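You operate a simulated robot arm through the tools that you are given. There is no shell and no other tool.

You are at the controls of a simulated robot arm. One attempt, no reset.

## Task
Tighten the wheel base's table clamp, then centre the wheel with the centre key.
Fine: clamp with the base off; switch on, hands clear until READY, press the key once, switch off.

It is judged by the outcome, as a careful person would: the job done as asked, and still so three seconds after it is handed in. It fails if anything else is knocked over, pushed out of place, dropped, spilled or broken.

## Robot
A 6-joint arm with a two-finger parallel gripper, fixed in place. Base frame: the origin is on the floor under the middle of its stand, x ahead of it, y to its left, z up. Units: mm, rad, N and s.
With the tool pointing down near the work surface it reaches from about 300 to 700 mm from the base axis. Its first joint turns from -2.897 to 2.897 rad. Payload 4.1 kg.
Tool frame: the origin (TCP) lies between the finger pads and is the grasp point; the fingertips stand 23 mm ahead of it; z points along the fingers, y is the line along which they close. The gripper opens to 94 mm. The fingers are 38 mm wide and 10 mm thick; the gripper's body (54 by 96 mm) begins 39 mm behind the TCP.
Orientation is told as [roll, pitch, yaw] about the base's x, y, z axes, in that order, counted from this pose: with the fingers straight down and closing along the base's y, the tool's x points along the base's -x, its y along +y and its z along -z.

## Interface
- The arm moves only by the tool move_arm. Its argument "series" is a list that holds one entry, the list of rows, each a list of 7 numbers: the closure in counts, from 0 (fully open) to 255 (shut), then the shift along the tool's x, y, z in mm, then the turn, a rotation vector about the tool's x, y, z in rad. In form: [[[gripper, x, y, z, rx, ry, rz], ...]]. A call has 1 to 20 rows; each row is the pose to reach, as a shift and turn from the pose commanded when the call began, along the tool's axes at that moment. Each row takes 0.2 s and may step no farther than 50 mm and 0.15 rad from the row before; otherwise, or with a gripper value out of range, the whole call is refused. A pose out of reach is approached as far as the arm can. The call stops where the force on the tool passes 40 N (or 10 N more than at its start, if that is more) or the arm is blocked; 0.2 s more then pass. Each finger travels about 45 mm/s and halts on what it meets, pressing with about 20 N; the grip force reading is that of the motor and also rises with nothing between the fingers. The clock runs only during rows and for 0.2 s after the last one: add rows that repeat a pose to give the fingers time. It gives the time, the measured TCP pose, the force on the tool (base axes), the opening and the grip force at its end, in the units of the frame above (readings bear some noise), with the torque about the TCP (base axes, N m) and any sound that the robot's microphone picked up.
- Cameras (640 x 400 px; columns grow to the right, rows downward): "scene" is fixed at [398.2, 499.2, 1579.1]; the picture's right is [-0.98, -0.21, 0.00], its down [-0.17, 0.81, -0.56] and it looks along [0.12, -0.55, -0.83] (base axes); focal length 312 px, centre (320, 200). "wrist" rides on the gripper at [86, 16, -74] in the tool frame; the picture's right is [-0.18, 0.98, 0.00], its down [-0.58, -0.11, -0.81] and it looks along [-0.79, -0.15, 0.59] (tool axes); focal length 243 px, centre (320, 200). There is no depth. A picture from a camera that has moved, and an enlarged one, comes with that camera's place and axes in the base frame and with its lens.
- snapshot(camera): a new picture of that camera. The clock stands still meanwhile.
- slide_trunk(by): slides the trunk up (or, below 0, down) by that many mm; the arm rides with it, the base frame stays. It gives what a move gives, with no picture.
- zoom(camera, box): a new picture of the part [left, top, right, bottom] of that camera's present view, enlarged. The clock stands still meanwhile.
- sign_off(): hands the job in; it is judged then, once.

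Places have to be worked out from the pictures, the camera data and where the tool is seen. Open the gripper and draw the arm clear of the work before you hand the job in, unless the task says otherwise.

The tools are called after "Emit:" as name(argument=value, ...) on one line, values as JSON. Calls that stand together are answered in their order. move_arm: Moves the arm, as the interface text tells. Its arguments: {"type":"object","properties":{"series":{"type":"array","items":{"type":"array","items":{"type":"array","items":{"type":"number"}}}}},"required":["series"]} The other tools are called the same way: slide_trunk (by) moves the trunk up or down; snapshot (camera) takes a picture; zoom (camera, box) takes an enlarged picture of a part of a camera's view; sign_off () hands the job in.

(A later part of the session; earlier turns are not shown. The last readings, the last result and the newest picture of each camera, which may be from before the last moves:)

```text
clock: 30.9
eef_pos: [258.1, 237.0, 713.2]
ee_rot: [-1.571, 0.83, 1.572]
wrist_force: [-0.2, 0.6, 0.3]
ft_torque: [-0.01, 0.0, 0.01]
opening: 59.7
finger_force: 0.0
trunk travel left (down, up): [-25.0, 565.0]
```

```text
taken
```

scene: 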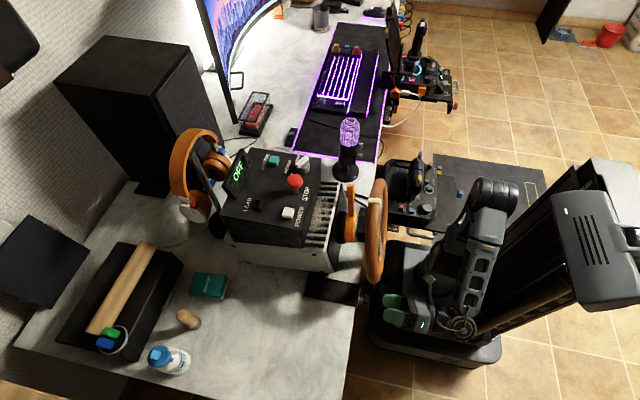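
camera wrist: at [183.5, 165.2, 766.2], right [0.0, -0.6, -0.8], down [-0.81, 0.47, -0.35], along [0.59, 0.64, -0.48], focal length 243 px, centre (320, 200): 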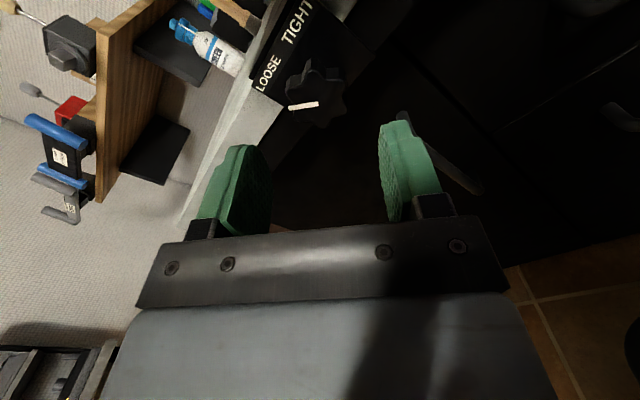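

The wrist wound back cleanly to the matching grip angle. I zoom to check the knob's centre from here.

Emit:
zoom(camera="wrist", box=[230, 30, 400, 150])

```text
3.33 times, centred on (315, 90) of wrist
camera zoom: at [183.5, 165.2, 766.2], right [0.0, -0.6, -0.8], down [-0.81, 0.47, -0.35], along [0.59, 0.64, -0.48], focal length 809 px, centre (337, 567)
```

zoom: 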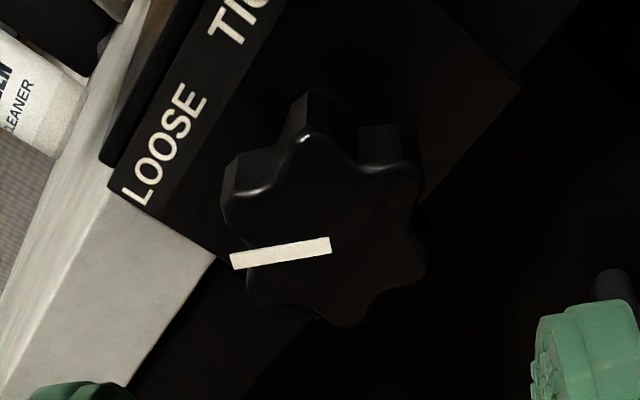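

The pointer is at 43.7° with the axis near (234.4, 715.7), and my closing direction matches its groove. I re-centre by about 3 mm, advance 58 mm, and close.

Emit:
move_arm(series=[[[92, 3.1, 0.2, 10, 0, 0, 0.015], [92, 3.1, 0.2, 22, 0, 0, 0.015], [92, 3.1, 0.2, 34, 0, 0, 0.015], [92, 3.1, 0.2, 46, 0, 0, 0.015], [92, 3.1, 0.2, 54, 0, 0, 0.015], [92, 3.1, 0.2, 58, 0, 0, 0.015], [92, 3.1, 0.2, 58, 0, 0, 0.015], [255, 3.1, 0.2, 58, 0, 0, 0.015], [255, 3.1, 0.2, 58, 0, 0, 0.015], [255, 3.1, 0.2, 58, 0, 0, 0.015], [255, 3.1, 0.2, 58, 0, 0, 0.015], [255, 3.1, 0.2, 58, 0, 0, 0.015]]])

Emit:
zoom(camera="wrist", box=[220, 60, 440, 220])

```text
clock: 33.5
eef_pos: [316.3, 234.7, 716.7]
ee_rot: [-1.571, 0.811, 1.572]
wrist_force: [3.0, 1.4, 3.8]
ft_torque: [-0.02, 0.14, 0.08]
opening: 36.9
finger_force: 44.8
trunk travel left (down, up): [-25.0, 565.0]
```

```text
2.50 times, centred on (330, 140) of wrist
camera zoom: at [241.5, 162.7, 767.6], right [0.0, -0.59, -0.81], down [-0.81, 0.48, -0.35], along [0.59, 0.65, -0.47], focal length 606 px, centre (295, 350)
```

zoom: 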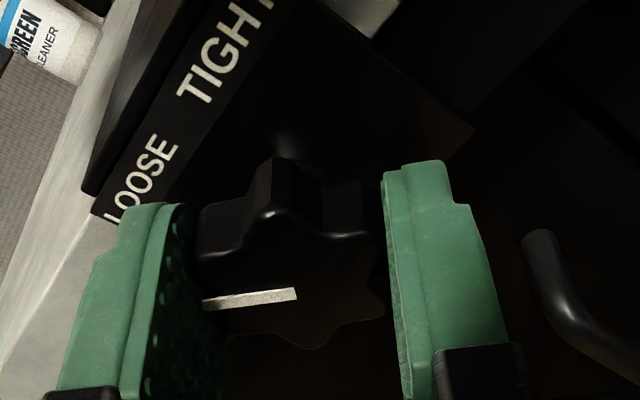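

The grip is good and the forces are tiny. I turn clockwise another 0.7 rad.

Emit:
move_arm(series=[[[255, 0, 0, 0, 0, 0, 0.1], [255, 0, 0, 0, 0, 0, 0.2], [255, 0, 0, 0, 0, 0, 0.3], [255, 0, 0, 0, 0, 0, 0.4], [255, 0, 0, 0, 0, 0, 0.5], [255, 0, 0, 0, 0, 0, 0.6], [255, 0, 0, 0, 0, 0, 0.7]]])

```text
clock: 35.1
eef_pos: [316.0, 235.5, 717.4]
ee_rot: [-1.57, 0.108, 1.571]
wrist_force: [6.2, 8.1, 9.6]
ft_torque: [0.0, -0.01, 0.57]
opening: 36.8
finger_force: 45.0
trunk travel left (down, up): [-25.0, 565.0]
```

There is still no resistance about the knob axis. I continue clockwise with a small centring correction toward +y and +z.

Emit:
move_arm(series=[[[255, -0.7, -0.7, 0, 0, 0, 0.1], [255, -0.7, -0.7, 0, 0, 0, 0.2], [255, -0.7, -0.7, 0, 0, 0, 0.3], [255, -0.7, -0.7, 0, 0, 0, 0.4], [255, -0.7, -0.7, 0, 0, 0, 0.5], [255, -0.7, -0.7, 0, 0, 0, 0.6]]])

Emit:
zoom(camera="wrist", box=[220, 60, 440, 220])

```text
clock: 36.5
eef_pos: [317.6, 234.5, 716.1]
ee_rot: [-1.57, -0.49, 1.57]
wrist_force: [-0.3, 0.0, -3.7]
ft_torque: [-0.72, -0.35, -0.09]
opening: 41.6
finger_force: 44.5
trunk travel left (down, up): [-25.0, 565.0]
```

```text
2.50 times, centred on (330, 140) of wrist
camera zoom: at [241.7, 165.4, 661.0], right [0.0, 0.62, -0.78], down [-0.81, 0.46, 0.37], along [0.59, 0.63, 0.5], focal length 606 px, centre (295, 350)
```

zoom: 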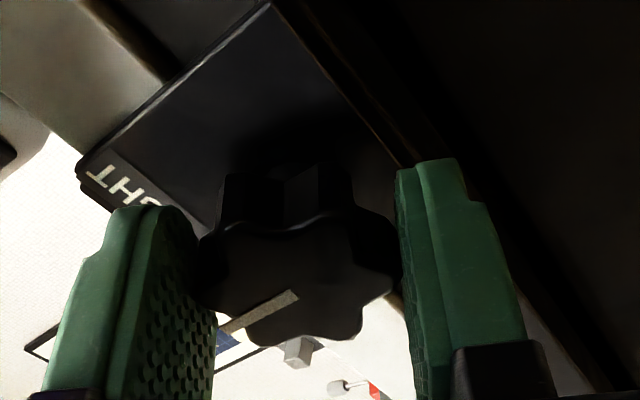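

Now there is real resistance: −0.72 N·m about the knob axis, and the fingers cammed out to 41.6 mm as the knob stopped with its pointer about straight up. I open, back off, and look at where the pointer really stands.

Emit:
move_arm(series=[[[92, 0, 0, 0, 0, 0, 0], [92, 0, 0, 0, 0, 0, 0], [92, 0, 0, 0, 0, 0, 0], [92, 0, 0, 0, 0, 0, 0], [92, 0, 0, -10, 0, 0, 0], [92, 0, 0, -25, 0, 0, 0], [92, 0, 0, -40, 0, 0, 0], [92, 0, 0, -55, 0, 0, 0]]])

Emit:
zoom(camera="wrist", box=[230, 30, 400, 150])

```text
clock: 38.3
eef_pos: [260.8, 235.6, 716.5]
ee_rot: [-1.57, -0.488, 1.569]
wrist_force: [0.2, 0.6, -0.1]
ft_torque: [0.03, 0.0, -0.03]
opening: 60.2
finger_force: 0.0
trunk travel left (down, up): [-25.0, 565.0]
```

```text
3.33 times, centred on (315, 90) of wrist
camera zoom: at [186.7, 165.8, 662.3], right [0.0, 0.62, -0.78], down [-0.81, 0.46, 0.37], along [0.59, 0.63, 0.5], focal length 809 px, centre (337, 567)
```

zoom: 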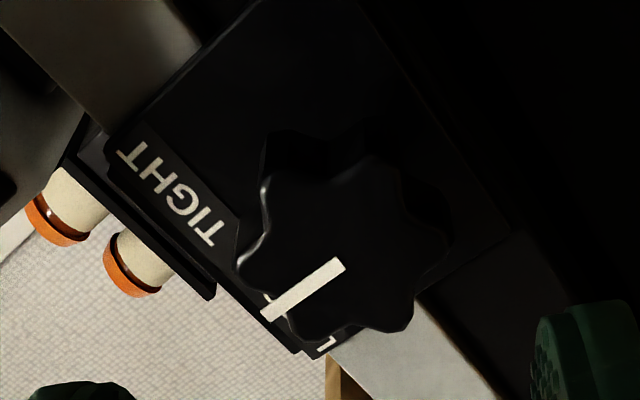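

The pointer rests just past 12 o'clock, so the knob has turned about 185° and met resistance. I regrip on the lobe pairs (roll −0.42 rad) to find out whether it is an end stop or just stiffer.

Emit:
move_arm(series=[[[92, 0.9, 0, 0, 0, 0, -0.14], [92, 0.9, 0, 0, 0, 0, -0.28], [92, 0.9, 0, 0, 0, 0, -0.42], [92, 0.9, 0, 12, 0, 0, -0.42], [92, 0.9, 0, 24, 0, 0, -0.42], [92, 0.9, 0, 36, 0, 0, -0.42], [92, 0.9, 0, 48, 0, 0, -0.42], [92, 0.9, 0, 55, 0, 0, -0.42], [92, 0.9, 0, 55, 0, 0, -0.42], [255, 0.9, 0, 55, 0, 0, -0.42], [255, 0.9, 0, 55, 0, 0, -0.42], [255, 0.9, 0, 55, 0, 0, -0.42], [255, 0.9, 0, 55, 0, 0, -0.42], [255, 0.9, 0, 55, 0, 0, -0.42]]])

Emit:
zoom(camera="wrist", box=[220, 60, 440, 220])

```text
clock: 41.3
eef_pos: [314.7, 233.9, 715.6]
ee_rot: [-1.569, -0.069, 1.572]
wrist_force: [2.1, 0.7, 4.6]
ft_torque: [-0.31, -0.06, 0.16]
opening: 37.3
finger_force: 44.9
trunk travel left (down, up): [-25.0, 565.0]
```

```text
2.50 times, centred on (330, 140) of wrist
camera zoom: at [240.8, 148.2, 693.7], right [0.0, 0.25, -0.97], down [-0.81, 0.57, 0.15], along [0.59, 0.78, 0.2], focal length 606 px, centre (295, 350)
```

zoom: 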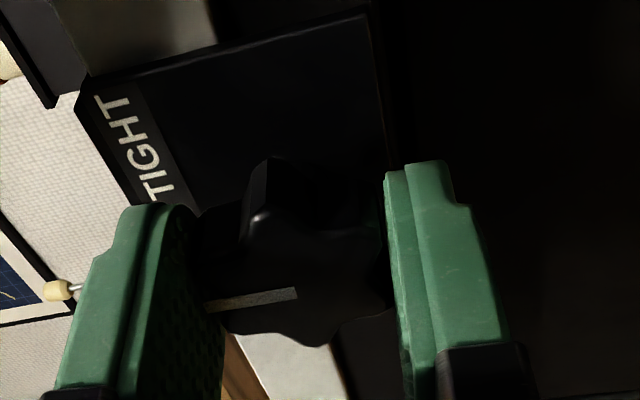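

The grip is on the lobe pairs, and the knob is already pushing back (−0.31 N·m). I turn a further 0.15 rad slowly and watch the torque and opening.

Emit:
move_arm(series=[[[255, 0, 0, 0, 0, 0, 0.05], [255, 0, 0, 0, 0, 0, 0.1], [255, 0, 0, 0, 0, 0, 0.15]]])

Emit:
zoom(camera="wrist", box=[220, 60, 440, 220])

```text
clock: 42.1
eef_pos: [316.5, 234.0, 715.6]
ee_rot: [-1.572, -0.22, 1.571]
wrist_force: [-2.6, 0.3, 4.9]
ft_torque: [-1.25, 0.12, 0.12]
opening: 39.7
finger_force: 44.3
trunk travel left (down, up): [-25.0, 565.0]
```

```text
2.50 times, centred on (330, 140) of wrist
camera zoom: at [240.9, 152.6, 681.1], right [0.0, 0.39, -0.92], down [-0.81, 0.54, 0.23], along [0.59, 0.74, 0.32], focal length 606 px, centre (295, 350)
```

zoom: 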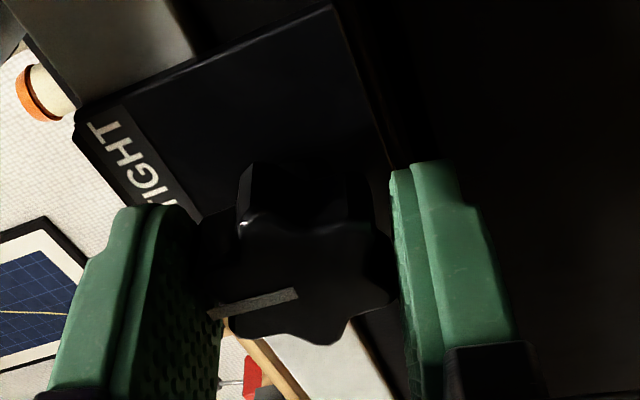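

The torque climbs to −1.25 N·m while the pointer stays put, so this is a firm end stop and the clamp is fully tightened. I release, back away along the axis, and inspect.

Emit:
move_arm(series=[[[92, 0, 0, 0, 0, 0, 0], [92, 0, 0, 0, 0, 0, 0], [92, 0, 0, 0, 0, 0, 0], [92, 0, 0, 0, 0, 0, 0], [92, 0, 0, -10, 0, 0, 0], [92, 0, 0, -25, 0, 0, 0], [92, 0, 0, -40, 0, 0, 0], [92, 0, 0, -55, 0, 0, 0], [92, 0, 0, -70, 0, 0, 0]]])

Emit:
zoom(camera="wrist", box=[230, 20, 400, 140])

Emit:
zoom(camera="scene", box=[200, 130, 400, 310])

```text
clock: 44.1
eef_pos: [244.4, 234.9, 716.5]
ee_rot: [-1.572, -0.22, 1.57]
wrist_force: [-0.3, 0.0, 0.4]
ft_torque: [0.01, 0.02, 0.01]
opening: 59.9
finger_force: 0.0
trunk travel left (down, up): [-25.0, 565.0]
```

```text
3.33 times, centred on (315, 80) of wrist
camera zoom: at [170.6, 153.2, 681.5], right [0.0, 0.39, -0.92], down [-0.81, 0.54, 0.23], along [0.59, 0.74, 0.32], focal length 809 px, centre (337, 600)
```

zoom: 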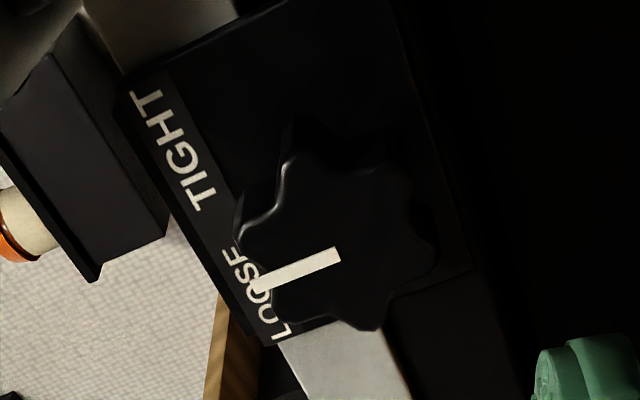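

```text
2.22 times, centred on (300, 220) of scene
camera zoom: at [398.2, 499.2, 1579.1], right [-0.98, -0.21, 0.0], down [-0.17, 0.81, -0.56], along [0.12, -0.55, -0.83], focal length 693 px, centre (364, 156)
```

zoom: 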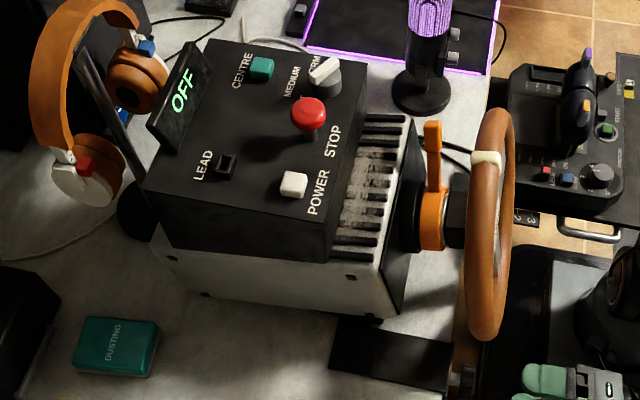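

The pointer is at 12 o'clock against a firm stop after 180° of clockwise travel; the clamp is tight, and the base still reads OFF. I raise the trunk 400 mm straight up, about 70 mm clear of the wheel, before turning the tool downward again.

Emit:
slide_trunk(by=400)

```text
clock: 47.9
eef_pos: [244.9, 234.9, 1115.8]
ee_rot: [-1.571, -0.218, 1.572]
wrist_force: [-0.2, 0.3, -0.5]
ft_torque: [0.02, 0.04, 0.0]
opening: 60.1
finger_force: 0.0
trunk travel left (down, up): [-425.0, 165.0]
```

The tool is clear at z 1116. I roll back to level (+1.35 rad) and then pitch the fingers down, closing the gripper on the way.

Emit:
move_arm(series=[[[92, 0, 0, 0, 0, 0, 0.14], [120, 0, 0, 0, 0, 0, 0.28], [150, 0, 0, 0, 0, 0, 0.42], [180, 0, 0, 0, 0, 0, 0.56], [210, 0, 0, 0, 0, 0, 0.7], [240, 0, 0, 0, 0, 0, 0.84], [255, 0, 0, 0, 0, 0, 0.98], [255, 0, 0, 0, 0, 0, 1.12], [255, 0, 0, 0, 0, 0, 1.26], [255, 0, 0, 0, 0, 0, 1.351], [255, 0, 0, 0, 0, 0, 1.351]]])

Emit:
move_arm(series=[[[255, -10, 0, 0, 0, 0.14, 0], [255, -20, 0, 0, 0, 0.28, 0], [255, -30, 0, 0, 0, 0.42, 0], [255, -40, 0, 0, 0, 0.56, 0], [255, -50, 0, 0, 0, 0.7, 0], [255, -60, 0, 0, 0, 0.84, 0], [255, -70, 0, 0, 0, 0.98, 0], [255, -80, 0, 0, 0, 1.12, 0], [255, -90, 0, 0, 0, 1.26, 0], [255, -100, 0, 0, 0, 1.4, 0], [255, -100, 0, 0, 0, 1.54, 0], [255, -100, 0, 0, 0, 1.571, 0], [255, -100, 0, 0, 0, 1.571, 0]]])

Emit:
snapshot(camera="scene")

Emit:
snapshot(camera="wrist")

```text
clock: 50.3
eef_pos: [245.3, 235.1, 1115.1]
ee_rot: [1.42, -1.57, -1.422]
wrist_force: [-0.1, -0.1, 0.3]
ft_torque: [0.0, -0.01, 0.0]
opening: 0.2
finger_force: 20.2
trunk travel left (down, up): [-425.0, 165.0]
```

```text
clock: 53.1
eef_pos: [246.4, 234.7, 1215.8]
ee_rot: [0.001, 0.002, -0.001]
wrist_force: [-0.3, -0.5, -0.9]
ft_torque: [0.0, 0.01, -0.01]
opening: 0.1
finger_force: 20.5
trunk travel left (down, up): [-425.0, 165.0]
```

```text
taken
```

scene: 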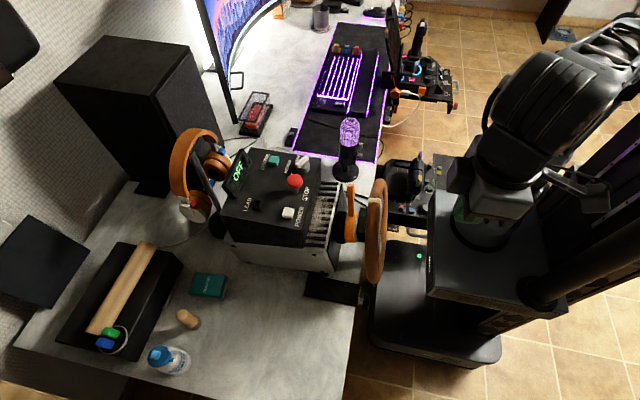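

```text
taken
camera wrist: at [159.3, 250.5, 1290.8], right [0.18, 0.98, 0.0], down [0.58, -0.11, 0.81], along [0.79, -0.15, -0.59], focal length 243 px, centre (320, 200)
```

wrist: 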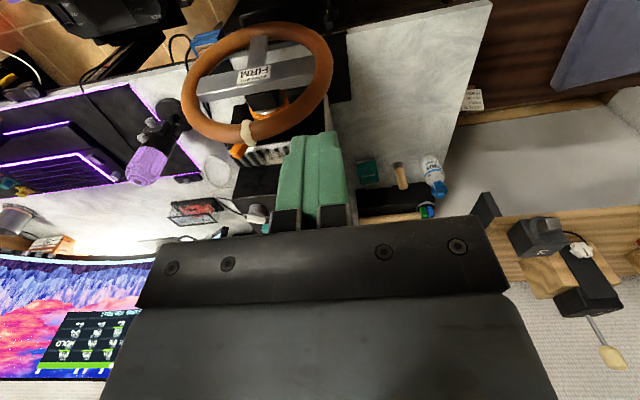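

The tool now points down with fingers shut at (246,235,1216), well above the wheel. I move over the power key at this height and take a close look at the panel.

Emit:
move_arm(series=[[[255, -25, -5, 0, 0, 0, 0], [255, -55, -11, 0, 0, 0, 0], [255, -85, -17, 0, 0, 0, 0], [255, -115, -23, 0, 0, 0, 0], [255, -145, -29, 0, 0, 0, 0], [255, -175, -35, 0, 0, 0, 0], [255, -205, -41, 0, 0, 0, 0], [255, -235, -47, 0, 0, 0, 0], [255, -265, -52, 0, 0, 0, 0], [255, -289, -57, 0, 0, 0, 0], [255, -289, -57, 0, 0, 0, 0]]])

Emit:
snapshot(camera="wrist")

Emit:
snapshot(camera="scene")

```text
clock: 55.5
eef_pos: [536.5, 179.5, 1217.3]
ee_rot: [-0.001, 0.001, -0.001]
wrist_force: [0.7, 0.6, -0.4]
ft_torque: [-0.01, -0.02, 0.02]
opening: 0.0
finger_force: 20.0
trunk travel left (down, up): [-425.0, 165.0]
```

```text
taken
camera wrist: at [450.0, 193.8, 1291.3], right [0.18, 0.98, 0.0], down [0.58, -0.11, 0.81], along [0.79, -0.15, -0.59], focal length 243 px, centre (320, 200)
```

wrist: 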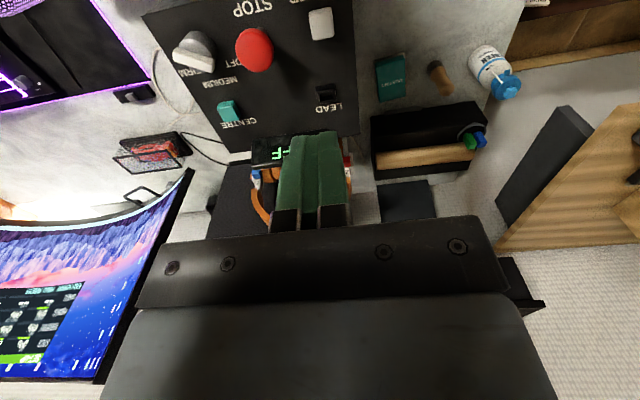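

```text
taken
```

scene: 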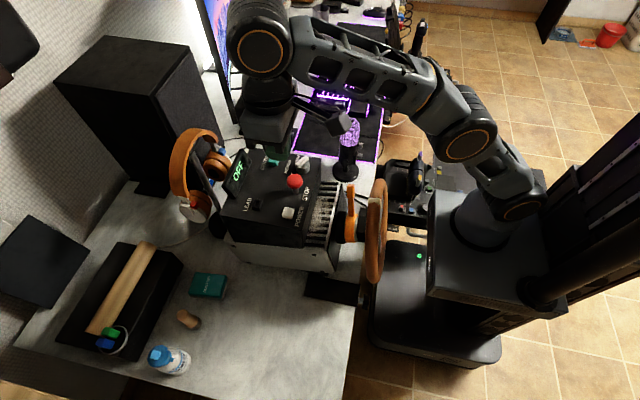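

The power key shows exactly where I predicted, under the tool. I zoom on the panel to pin down the key tops.

Emit:
zoom(camera="wrist", box=[140, 0, 380, 150])

Emit:
zoom(camera="scene", box=[215, 145, 325, 235])

```text
2.67 times, centred on (260, 75) of wrist
camera zoom: at [450.0, 193.8, 1291.3], right [0.18, 0.98, 0.0], down [0.58, -0.11, 0.81], along [0.79, -0.15, -0.59], focal length 647 px, centre (480, 533)
```

zoom: 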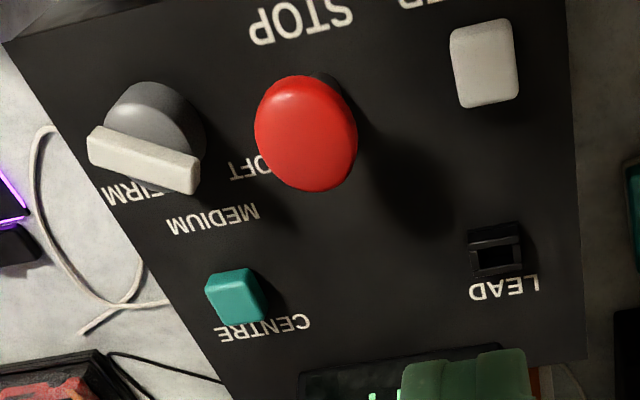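

```text
4.44 times, centred on (270, 190) of scene
camera zoom: at [398.2, 499.2, 1579.1], right [-0.98, -0.21, 0.0], down [-0.17, 0.81, -0.56], along [0.12, -0.55, -0.83], focal length 1385 px, centre (542, 244)
```

zoom: 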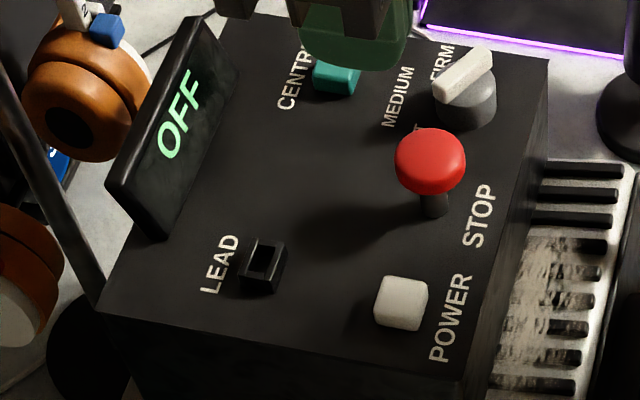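

POWER's top centre is at about (534,180) with its height somewhere in 1023–1033, and no neighbour within 40 mm of the closed fingertips. I descend to just above it, leaving the fingertips at about 1045.

Emit:
move_arm(series=[[[255, 2.3, 0, 25, 0, 0, 0], [255, 2.3, 0, 50, 0, 0, 0], [255, 2.3, 0, 75, 0, 0, 0], [255, 2.3, 0, 100, 0, 0, 0], [255, 2.3, 0, 120, 0, 0, 0], [255, 2.3, 0, 135, 0, 0, 0], [255, 2.3, 0, 148, 0, 0, 0], [255, 2.3, 0, 148, 0, 0, 0]]])

Emit:
snapshot(camera="wrist")

Emit:
zoom(camera="scene", box=[215, 130, 355, 245])

```text
clock: 57.3
eef_pos: [533.1, 178.0, 1067.5]
ee_rot: [-0.003, -0.001, 0.001]
wrist_force: [-0.1, 0.4, 0.6]
ft_torque: [-0.01, 0.01, 0.03]
opening: 0.1
finger_force: 20.4
trunk travel left (down, up): [-425.0, 165.0]
```

```text
taken
camera wrist: at [446.4, 194.1, 1141.8], right [0.18, 0.98, 0.0], down [0.58, -0.11, 0.81], along [0.79, -0.15, -0.59], focal length 243 px, centre (320, 200)
```

wrist: 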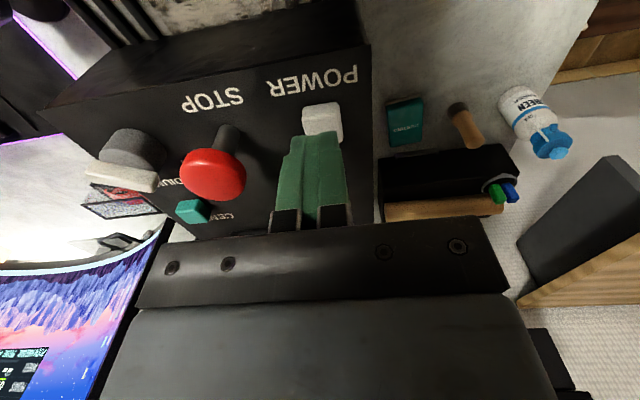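

```text
3.48 times, centred on (285, 188) of scene
camera zoom: at [398.2, 499.2, 1579.1], right [-0.98, -0.21, 0.0], down [-0.17, 0.81, -0.56], along [0.12, -0.55, -0.83], focal length 1084 px, centre (442, 244)
```

zoom: 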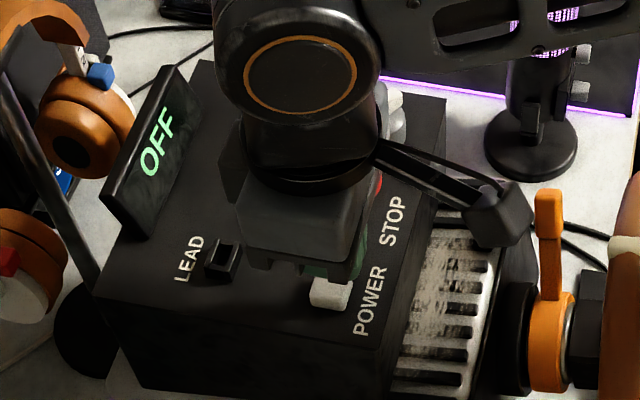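

The fingertips hover just above the power key. I zoom to judge the remaining gap and centring.

Emit:
zoom(camera="wrist", box=[260, 60, 400, 170])

```text
3.64 times, centred on (330, 115) of wrist
camera zoom: at [446.4, 194.1, 1141.8], right [0.18, 0.98, 0.0], down [0.58, -0.11, 0.81], along [0.79, -0.15, -0.59], focal length 882 px, centre (284, 509)
```

zoom: 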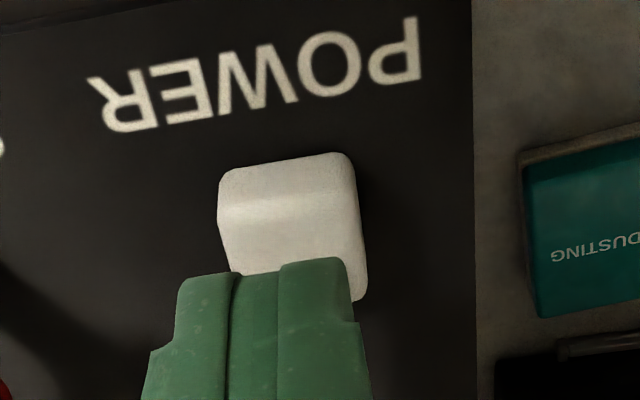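

The key is about 20 mm square, centred at (536,179.5) with its top at about 1025, so contact is some 19 mm below. I centre over it and go down slowly to the point of contact.

Emit:
move_arm(series=[[[255, -2.5, 1, 8, 0, 0, 0], [255, -2.5, 1, 14, 0, 0, 0], [255, -2.5, 1, 17, 0, 0, 0], [255, -2.5, 1, 19, 0, 0, 0]]])

Emit:
zoom(camera="wrist", box=[200, 60, 400, 200])

```text
clock: 58.3
eef_pos: [533.9, 179.2, 1050.0]
ee_rot: [-0.002, 0.0, 0.001]
wrist_force: [-0.6, 0.6, 0.6]
ft_torque: [0.01, 0.02, 0.03]
opening: 0.1
finger_force: 19.8
trunk travel left (down, up): [-425.0, 165.0]
```

```text
2.86 times, centred on (300, 130) of wrist
camera zoom: at [447.8, 194.9, 1123.7], right [0.18, 0.98, 0.0], down [0.58, -0.11, 0.81], along [0.79, -0.15, -0.59], focal length 693 px, centre (377, 400)
```

zoom: 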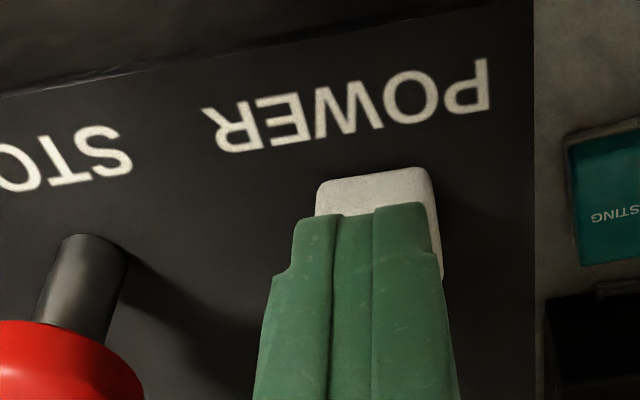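

There is no contact yet, and the fingertips are right over the key. I press down in small steps, watching force, sound and display.

Emit:
move_arm(series=[[[255, 0, 0, 1.5, 0, 0, 0], [255, 0, 0, 3, 0, 0, 0], [255, 0, 0, 4, 0, 0, 0]]])

Emit:
zoom(camera="scene", box=[215, 130, 355, 245])

```text
clock: 59.1
eef_pos: [534.1, 179.8, 1045.4]
ee_rot: [0.0, 0.0, -0.002]
wrist_force: [-0.9, 0.4, 2.2]
ft_torque: [0.07, 0.02, 0.02]
opening: 0.0
finger_force: 20.1
trunk travel left (down, up): [-425.0, 165.0]
heard: click
```

```text
3.48 times, centred on (285, 188) of scene
camera zoom: at [398.2, 499.2, 1579.1], right [-0.98, -0.21, 0.0], down [-0.17, 0.81, -0.56], along [0.12, -0.55, -0.83], focal length 1084 px, centre (442, 244)
```

zoom: 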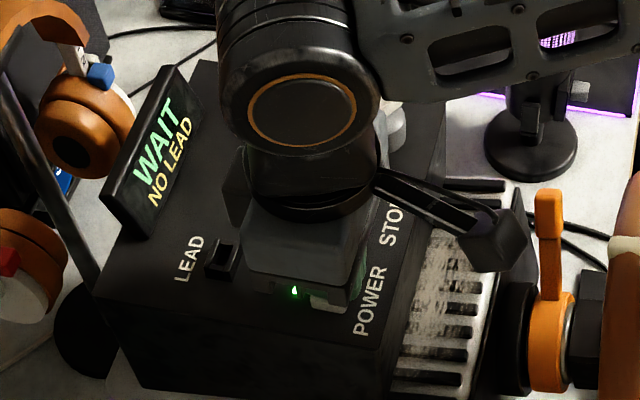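

A click, and the display now reads WAIT with a small "NO LEAD" note beneath. I lift straight up at once and keep clear of the base and wheel while it waits.

Emit:
move_arm(series=[[[255, 0, 0, -30, 0, 0, 0], [255, 0, 0, -70, 0, 0, 0], [255, 0, 0, -110, 0, 0, 0], [255, 0, 0, -150, 0, 0, 0], [255, 0, 0, -190, 0, 0, 0]]])

Emit:
snapshot(camera="scene")

Emit:
zoom(camera="scene", box=[200, 130, 400, 310])

```text
clock: 60.3
eef_pos: [526.6, 175.2, 1228.7]
ee_rot: [-0.001, 0.0, 0.001]
wrist_force: [-0.3, -0.3, 0.5]
ft_torque: [-0.02, -0.01, -0.01]
opening: 0.0
finger_force: 19.9
out of reach, approached as far as the arm can: row 5
trunk travel left (down, up): [-425.0, 165.0]
```

```text
taken
```

scene: 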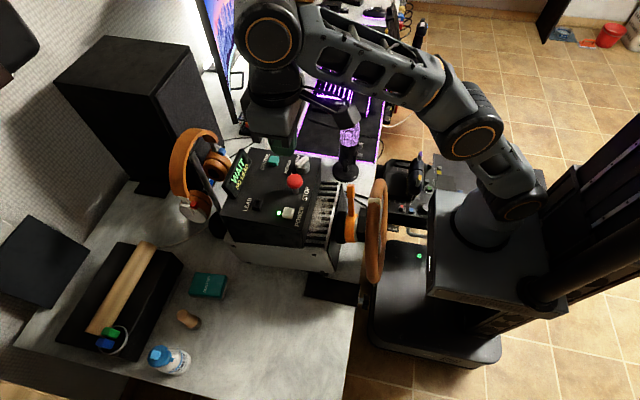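

```text
2.22 times, centred on (300, 220) of scene
camera zoom: at [398.2, 499.2, 1579.1], right [-0.98, -0.21, 0.0], down [-0.17, 0.81, -0.56], along [0.12, -0.55, -0.83], focal length 693 px, centre (364, 156)
```

zoom: 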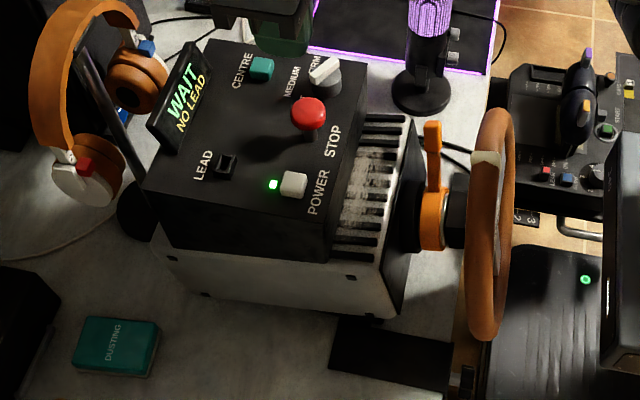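

The power lamp is lit and the display says WAIT. I hold still, well above everything, for a couple of seconds and watch for READY.

Emit:
move_arm(series=[[[255, 0, 0, 10, 0, 0, 0], [255, 0, 0, 10, 0, 0, 0], [255, 0, 0, 10, 0, 0, 0], [255, 0, 0, 10, 0, 0, 0], [255, 0, 0, 10, 0, 0, 0], [255, 0, 0, 10, 0, 0, 0], [255, 0, 0, 10, 0, 0, 0], [255, 0, 0, 10, 0, 0, 0], [255, 0, 0, 10, 0, 0, 0], [255, 0, 0, 10, 0, 0, 0]]])

Emit:
zoom(camera="scene", box=[200, 130, 400, 310])

```text
clock: 62.5
eef_pos: [527.9, 177.2, 1217.6]
ee_rot: [-0.002, 0.0, 0.0]
wrist_force: [-0.3, 0.0, 0.1]
ft_torque: [-0.02, -0.02, -0.01]
opening: 0.0
finger_force: 19.9
trunk travel left (down, up): [-425.0, 165.0]
```

```text
2.22 times, centred on (300, 220) of scene
camera zoom: at [398.2, 499.2, 1579.1], right [-0.98, -0.21, 0.0], down [-0.17, 0.81, -0.56], along [0.12, -0.55, -0.83], focal length 693 px, centre (364, 156)
```

zoom: 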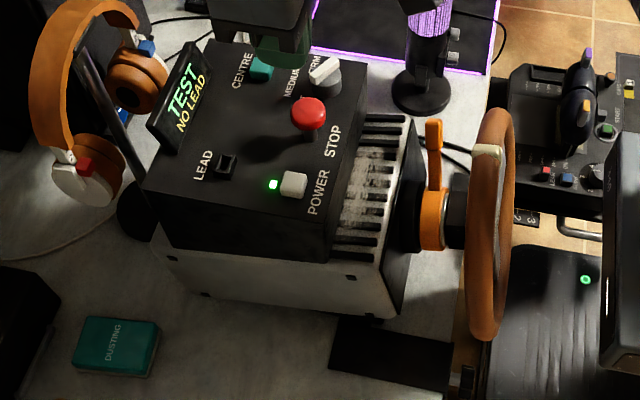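

It is now on TEST, and the wheel is turning by itself. I keep clear and wait.

Emit:
move_arm(series=[[[255, 0, 0, 0, 0, 0, 0], [255, 0, 0, 0, 0, 0, 0], [255, 0, 0, 0, 0, 0, 0], [255, 0, 0, 0, 0, 0, 0], [255, 0, 0, 0, 0, 0, 0], [255, 0, 0, 0, 0, 0, 0], [255, 0, 0, 0, 0, 0, 0], [255, 0, 0, 0, 0, 0, 0], [255, 0, 0, 0, 0, 0, 0], [255, 0, 0, 0, 0, 0, 0]]])

Emit:
zoom(camera="scene", box=[200, 130, 400, 310])

```text
clock: 64.7
eef_pos: [528.2, 176.3, 1217.7]
ee_rot: [0.0, 0.0, -0.001]
wrist_force: [0.1, 0.3, -0.7]
ft_torque: [0.01, -0.01, 0.0]
opening: 0.0
finger_force: 20.8
trunk travel left (down, up): [-425.0, 165.0]
```

```text
2.22 times, centred on (300, 220) of scene
camera zoom: at [398.2, 499.2, 1579.1], right [-0.98, -0.21, 0.0], down [-0.17, 0.81, -0.56], along [0.12, -0.55, -0.83], focal length 693 px, centre (364, 156)
```

zoom: 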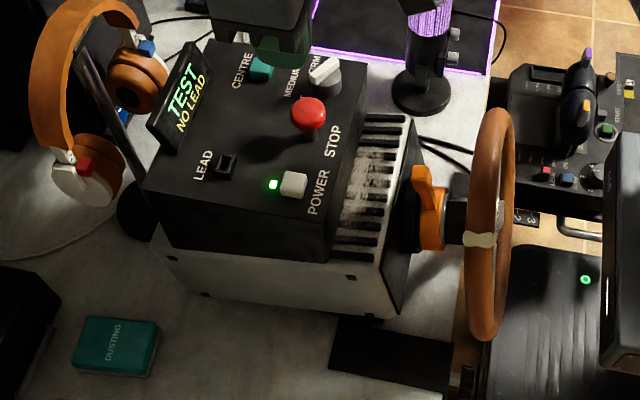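

The wheel is swinging through its self-test, and the display still shows TEST. I keep waiting, clear of it.

Emit:
move_arm(series=[[[255, 0, 0, 0, 0, 0, 0], [255, 0, 0, 0, 0, 0, 0], [255, 0, 0, 0, 0, 0, 0], [255, 0, 0, 0, 0, 0, 0], [255, 0, 0, 0, 0, 0, 0], [255, 0, 0, 0, 0, 0, 0], [255, 0, 0, 0, 0, 0, 0], [255, 0, 0, 0, 0, 0, 0], [255, 0, 0, 0, 0, 0, 0], [255, 0, 0, 0, 0, 0, 0]]])

Emit:
zoom(camera="scene", box=[200, 130, 400, 310])

```text
clock: 66.9
eef_pos: [528.2, 176.9, 1217.7]
ee_rot: [-0.001, -0.001, -0.003]
wrist_force: [0.7, -0.4, -0.4]
ft_torque: [0.03, 0.02, 0.03]
opening: 0.0
finger_force: 20.3
trunk travel left (down, up): [-425.0, 165.0]
```

```text
2.22 times, centred on (300, 220) of scene
camera zoom: at [398.2, 499.2, 1579.1], right [-0.98, -0.21, 0.0], down [-0.17, 0.81, -0.56], along [0.12, -0.55, -0.83], focal length 693 px, centre (364, 156)
```

zoom: 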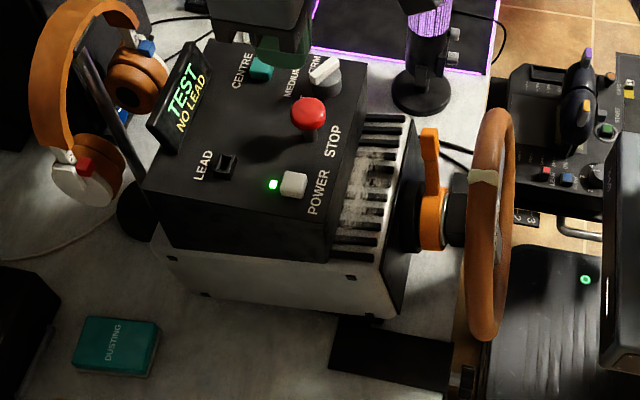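

The wheel swung back, and it is still on TEST. I hold and wait further.

Emit:
move_arm(series=[[[255, 0, 0, 0, 0, 0, 0], [255, 0, 0, 0, 0, 0, 0], [255, 0, 0, 0, 0, 0, 0], [255, 0, 0, 0, 0, 0, 0], [255, 0, 0, 0, 0, 0, 0], [255, 0, 0, 0, 0, 0, 0], [255, 0, 0, 0, 0, 0, 0], [255, 0, 0, 0, 0, 0, 0], [255, 0, 0, 0, 0, 0, 0], [255, 0, 0, 0, 0, 0, 0]]])

Emit:
zoom(camera="scene", box=[200, 130, 400, 310])

Emit:
zoom(camera="wrist", box=[140, 0, 380, 150])

```text
clock: 69.1
eef_pos: [527.7, 177.6, 1217.2]
ee_rot: [-0.003, -0.001, 0.0]
wrist_force: [-0.2, 0.1, -0.2]
ft_torque: [0.01, 0.01, -0.03]
opening: 0.0
finger_force: 20.1
trunk travel left (down, up): [-425.0, 165.0]
```

```text
2.22 times, centred on (300, 220) of scene
camera zoom: at [398.2, 499.2, 1579.1], right [-0.98, -0.21, 0.0], down [-0.17, 0.81, -0.56], along [0.12, -0.55, -0.83], focal length 693 px, centre (364, 156)
```

zoom: 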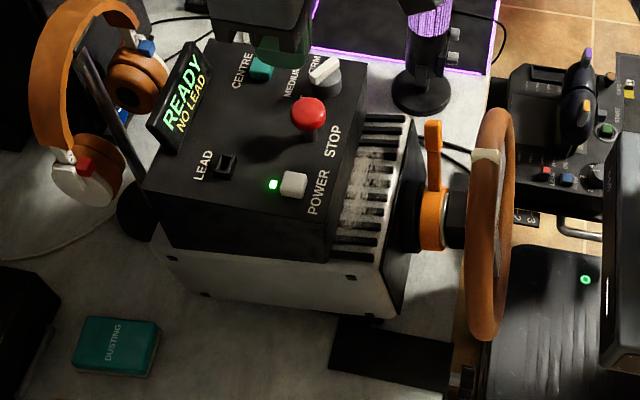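

```text
2.67 times, centred on (260, 75) of wrist
camera zoom: at [441.2, 192.6, 1291.6], right [0.18, 0.98, 0.0], down [0.58, -0.11, 0.81], along [0.79, -0.15, -0.59], focal length 647 px, centre (480, 533)
```

zoom: 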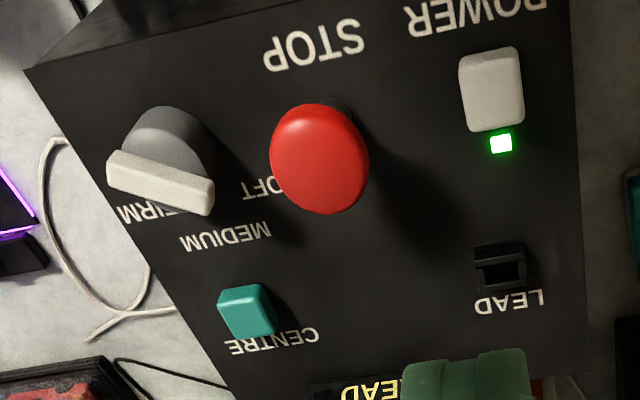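

READY is showing, and "NO LEAD" is only a note. The wheel rests off-centre. The centre key is near (605,49), so I move over there at a safe height, descending gradually for reach, and look closely before pressing.

Emit:
move_arm(series=[[[255, -10, -17, 15, 0, 0, 0], [255, -23, -38, 33, 0, 0, 0], [255, -36, -60, 51, 0, 0, 0], [255, -50, -82, 70, 0, 0, 0], [255, -64, -105, 88, 0, 0, 0], [255, -77, -127, 107, 0, 0, 0], [255, -77, -127, 107, 0, 0, 0]]])

Emit:
snapshot(camera="wrist")

Emit:
zoom(camera="wrist", box=[230, 20, 410, 160])

Emit:
snapshot(camera="scene")

```text
clock: 70.7
eef_pos: [604.1, 47.7, 1110.7]
ee_rot: [-0.002, 0.001, -0.001]
wrist_force: [0.8, -0.4, -0.4]
ft_torque: [0.01, 0.01, 0.03]
opening: 0.2
finger_force: 19.4
trunk travel left (down, up): [-425.0, 165.0]
```

```text
taken
camera wrist: at [517.7, 63.6, 1185.7], right [0.18, 0.98, 0.0], down [0.58, -0.11, 0.81], along [0.79, -0.15, -0.59], focal length 243 px, centre (320, 200)
```

wrist: 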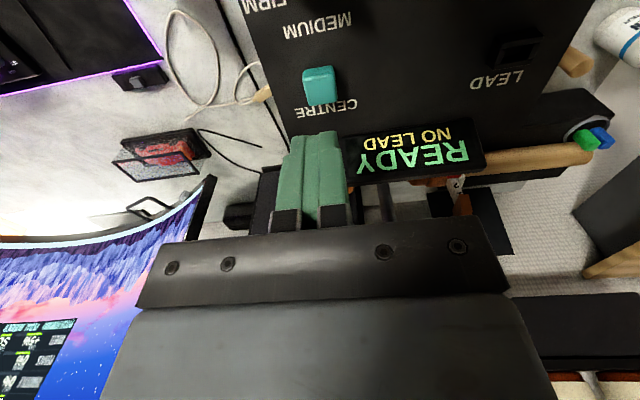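

```text
2.86 times, centred on (320, 90) of wrist
camera zoom: at [517.7, 63.6, 1185.7], right [0.18, 0.98, 0.0], down [0.58, -0.11, 0.81], along [0.79, -0.15, -0.59], focal length 693 px, centre (320, 514)
```

zoom: 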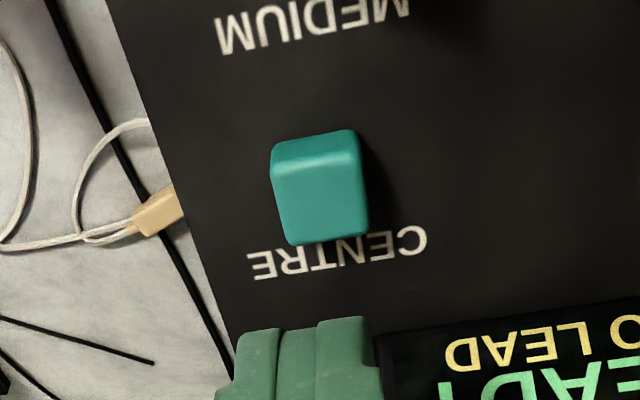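

```text
taken
```

scene: 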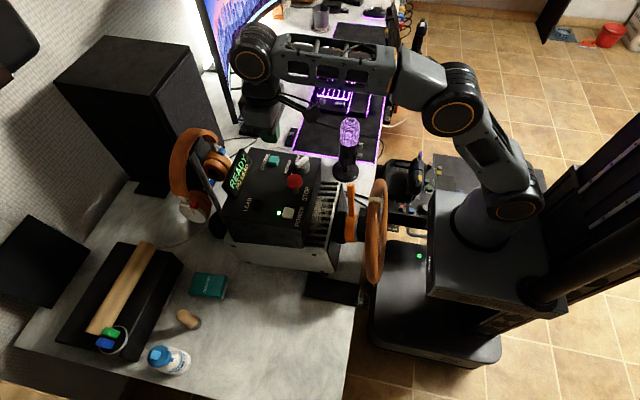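

The centre key's top centre is at (607.5, 47.3), and the display behind it leaves more than 25 mm of clearance. I shift 3.4 mm forward and descend to about 5 mm above the key.

Emit:
move_arm(series=[[[255, -3.4, 0, 15, 0, 0, 0], [255, -3.4, 0, 30, 0, 0, 0], [255, -3.4, 0, 42, 0, 0, 0], [255, -3.4, 0, 51, 0, 0, 0], [255, -3.4, 0, 57, 0, 0, 0], [255, -3.4, 0, 57, 0, 0, 0]]])

Emit:
zoom(camera="wrist", box=[230, 60, 410, 200])

Emit:
zoom(camera="scene", box=[200, 130, 400, 310])

```text
clock: 72.1
eef_pos: [608.2, 48.7, 1053.9]
ee_rot: [-0.002, 0.0, 0.0]
wrist_force: [1.2, -0.1, 0.1]
ft_torque: [0.03, -0.03, 0.0]
opening: 0.1
finger_force: 20.0
trunk travel left (down, up): [-425.0, 165.0]
```

```text
2.86 times, centred on (320, 130) of wrist
camera zoom: at [521.8, 64.6, 1128.5], right [0.18, 0.98, 0.0], down [0.58, -0.11, 0.81], along [0.79, -0.15, -0.59], focal length 693 px, centre (320, 400)
```

zoom: 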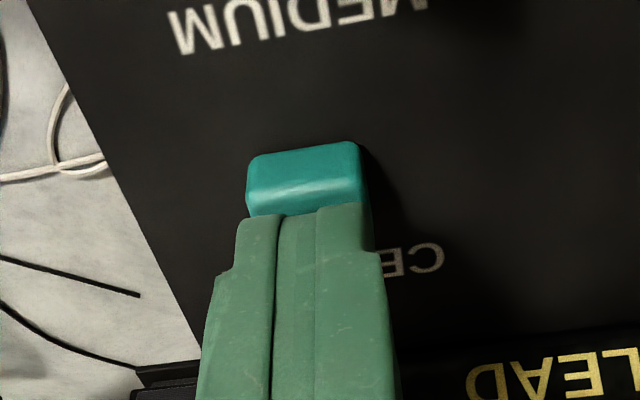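

```text
2.22 times, centred on (300, 220) of scene
camera zoom: at [398.2, 499.2, 1579.1], right [-0.98, -0.21, 0.0], down [-0.17, 0.81, -0.56], along [0.12, -0.55, -0.83], focal length 693 px, centre (364, 156)
```

zoom: 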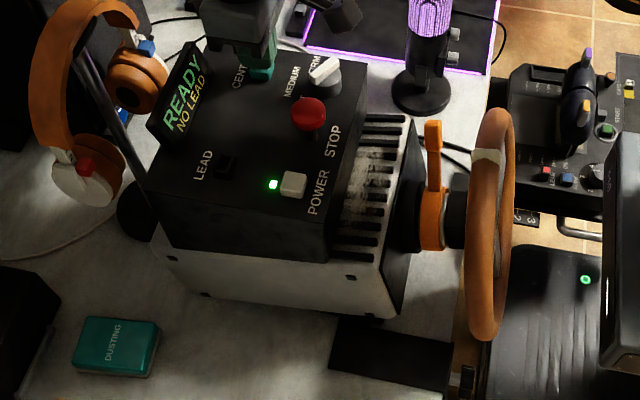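

I'm centred over the key with about 6 mm to go. I press down slowly once and check for the click before lifting.

Emit:
move_arm(series=[[[255, 0, 0, 3.5, 0, 0, 0], [255, 0, 0, 6, 0, 0, 0], [255, 0, 0, 8, 0, 0, 0]]])

Emit:
zoom(camera="scene", box=[200, 130, 400, 310])

```text
clock: 72.9
eef_pos: [609.1, 48.4, 1046.2]
ee_rot: [0.0, -0.001, 0.0]
wrist_force: [-0.5, -0.9, 2.9]
ft_torque: [-0.01, 0.01, 0.04]
opening: 0.0
finger_force: 20.6
trunk travel left (down, up): [-425.0, 165.0]
heard: click
```

```text
2.22 times, centred on (300, 220) of scene
camera zoom: at [398.2, 499.2, 1579.1], right [-0.98, -0.21, 0.0], down [-0.17, 0.81, -0.56], along [0.12, -0.55, -0.83], focal length 693 px, centre (364, 156)
```

zoom: 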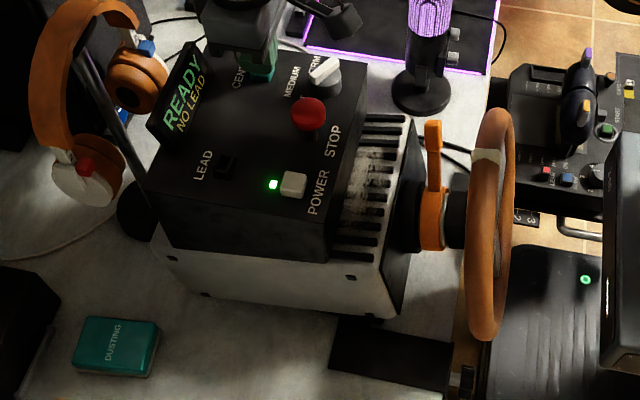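

A click was heard, so the key was pressed once. I lift straight up without touching it again and watch the wheel.

Emit:
move_arm(series=[[[255, 0, 0, -15, 0, 0, 0], [255, 0, 0, -40, 0, 0, 0], [255, 0, 0, -65, 0, 0, 0], [255, 0, 0, -80, 0, 0, 0], [255, 0, 0, -80, 0, 0, 0]]])

Emit:
zoom(camera="scene", box=[200, 130, 400, 310])

```text
clock: 74.1
eef_pos: [610.0, 48.1, 1125.7]
ee_rot: [-0.002, 0.0, -0.002]
wrist_force: [-0.2, 0.1, -0.1]
ft_torque: [0.02, 0.02, 0.03]
opening: 0.0
finger_force: 19.8
trunk travel left (down, up): [-425.0, 165.0]
```

```text
2.22 times, centred on (300, 220) of scene
camera zoom: at [398.2, 499.2, 1579.1], right [-0.98, -0.21, 0.0], down [-0.17, 0.81, -0.56], along [0.12, -0.55, -0.83], focal length 693 px, centre (364, 156)
```

zoom: 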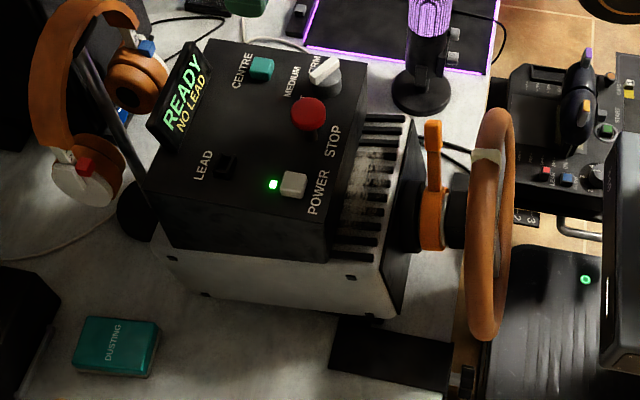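

The wheel's marker has not visibly moved yet. I wait two seconds, staying clear, and look again.

Emit:
move_arm(series=[[[255, 0, 0, 0, 0, 0, 0], [255, 0, 0, 0, 0, 0, 0], [255, 0, 0, 0, 0, 0, 0], [255, 0, 0, 0, 0, 0, 0], [255, 0, 0, 0, 0, 0, 0], [255, 0, 0, 0, 0, 0, 0], [255, 0, 0, 0, 0, 0, 0], [255, 0, 0, 0, 0, 0, 0], [255, 0, 0, 0, 0, 0, 0], [255, 0, 0, 0, 0, 0, 0]]])

Emit:
zoom(camera="scene", box=[215, 130, 405, 300])

Emit:
snapshot(camera="wrist")

```text
clock: 76.3
eef_pos: [608.2, 48.6, 1126.4]
ee_rot: [-0.002, 0.0, 0.0]
wrist_force: [0.2, 0.3, 1.0]
ft_torque: [-0.03, 0.03, 0.02]
opening: 0.4
finger_force: 20.1
trunk travel left (down, up): [-425.0, 165.0]
```

```text
2.35 times, centred on (310, 215) of scene
camera zoom: at [398.2, 499.2, 1579.1], right [-0.98, -0.21, 0.0], down [-0.17, 0.81, -0.56], along [0.12, -0.55, -0.83], focal length 733 px, centre (344, 165)
```

zoom: 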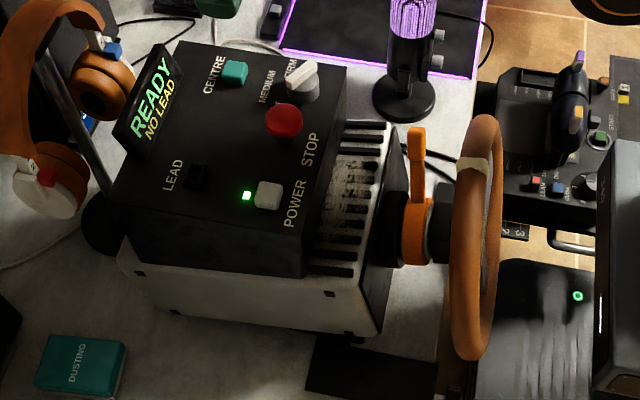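

```text
taken
camera wrist: at [522.3, 64.0, 1200.7], right [0.18, 0.98, 0.0], down [0.58, -0.11, 0.81], along [0.79, -0.15, -0.59], focal length 243 px, centre (320, 200)
```

wrist: 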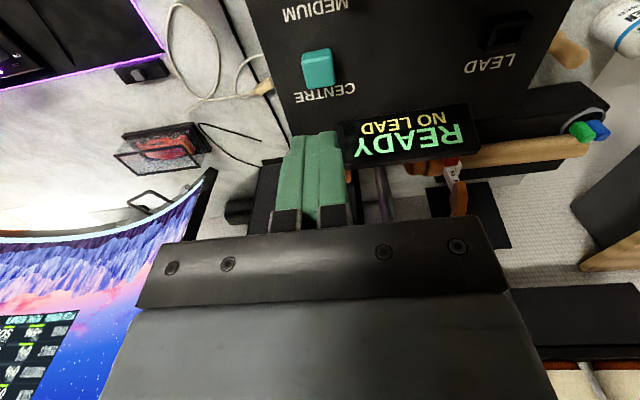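

The wheel hasn't visibly moved since READY. I enlarge the display and the wheel's marker to judge what state it is in.

Emit:
zoom(camera="scene", box=[335, 165, 405, 285])

Emit:
zoom(camera="scene", box=[215, 140, 325, 230])

```text
3.33 times, centred on (370, 225) of scene
camera zoom: at [398.2, 499.2, 1579.1], right [-0.98, -0.21, 0.0], down [-0.17, 0.81, -0.56], along [0.12, -0.55, -0.83], focal length 1039 px, centre (153, 117)
```

zoom: 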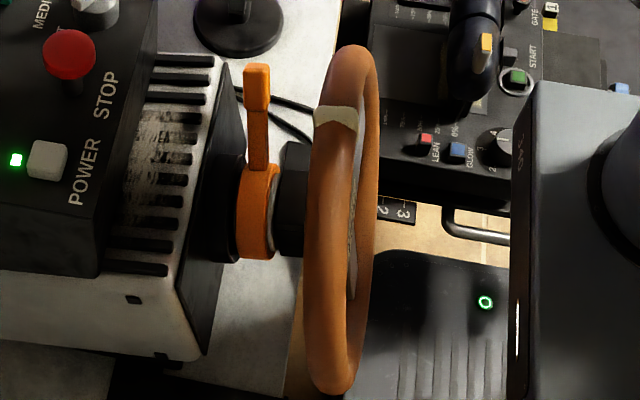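

```text
4.44 times, centred on (270, 185) of scene
camera zoom: at [398.2, 499.2, 1579.1], right [-0.98, -0.21, 0.0], down [-0.17, 0.81, -0.56], along [0.12, -0.55, -0.83], focal length 1385 px, centre (542, 267)
```

zoom: 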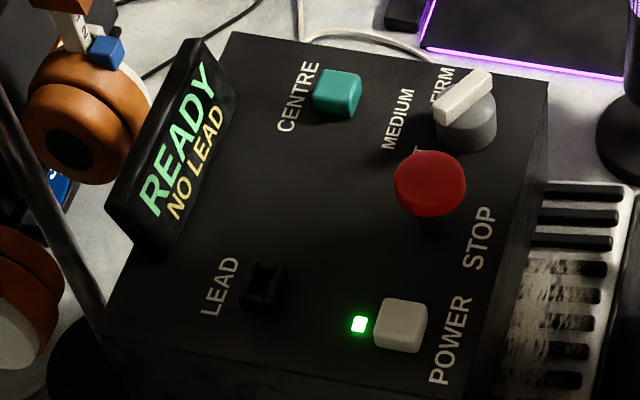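

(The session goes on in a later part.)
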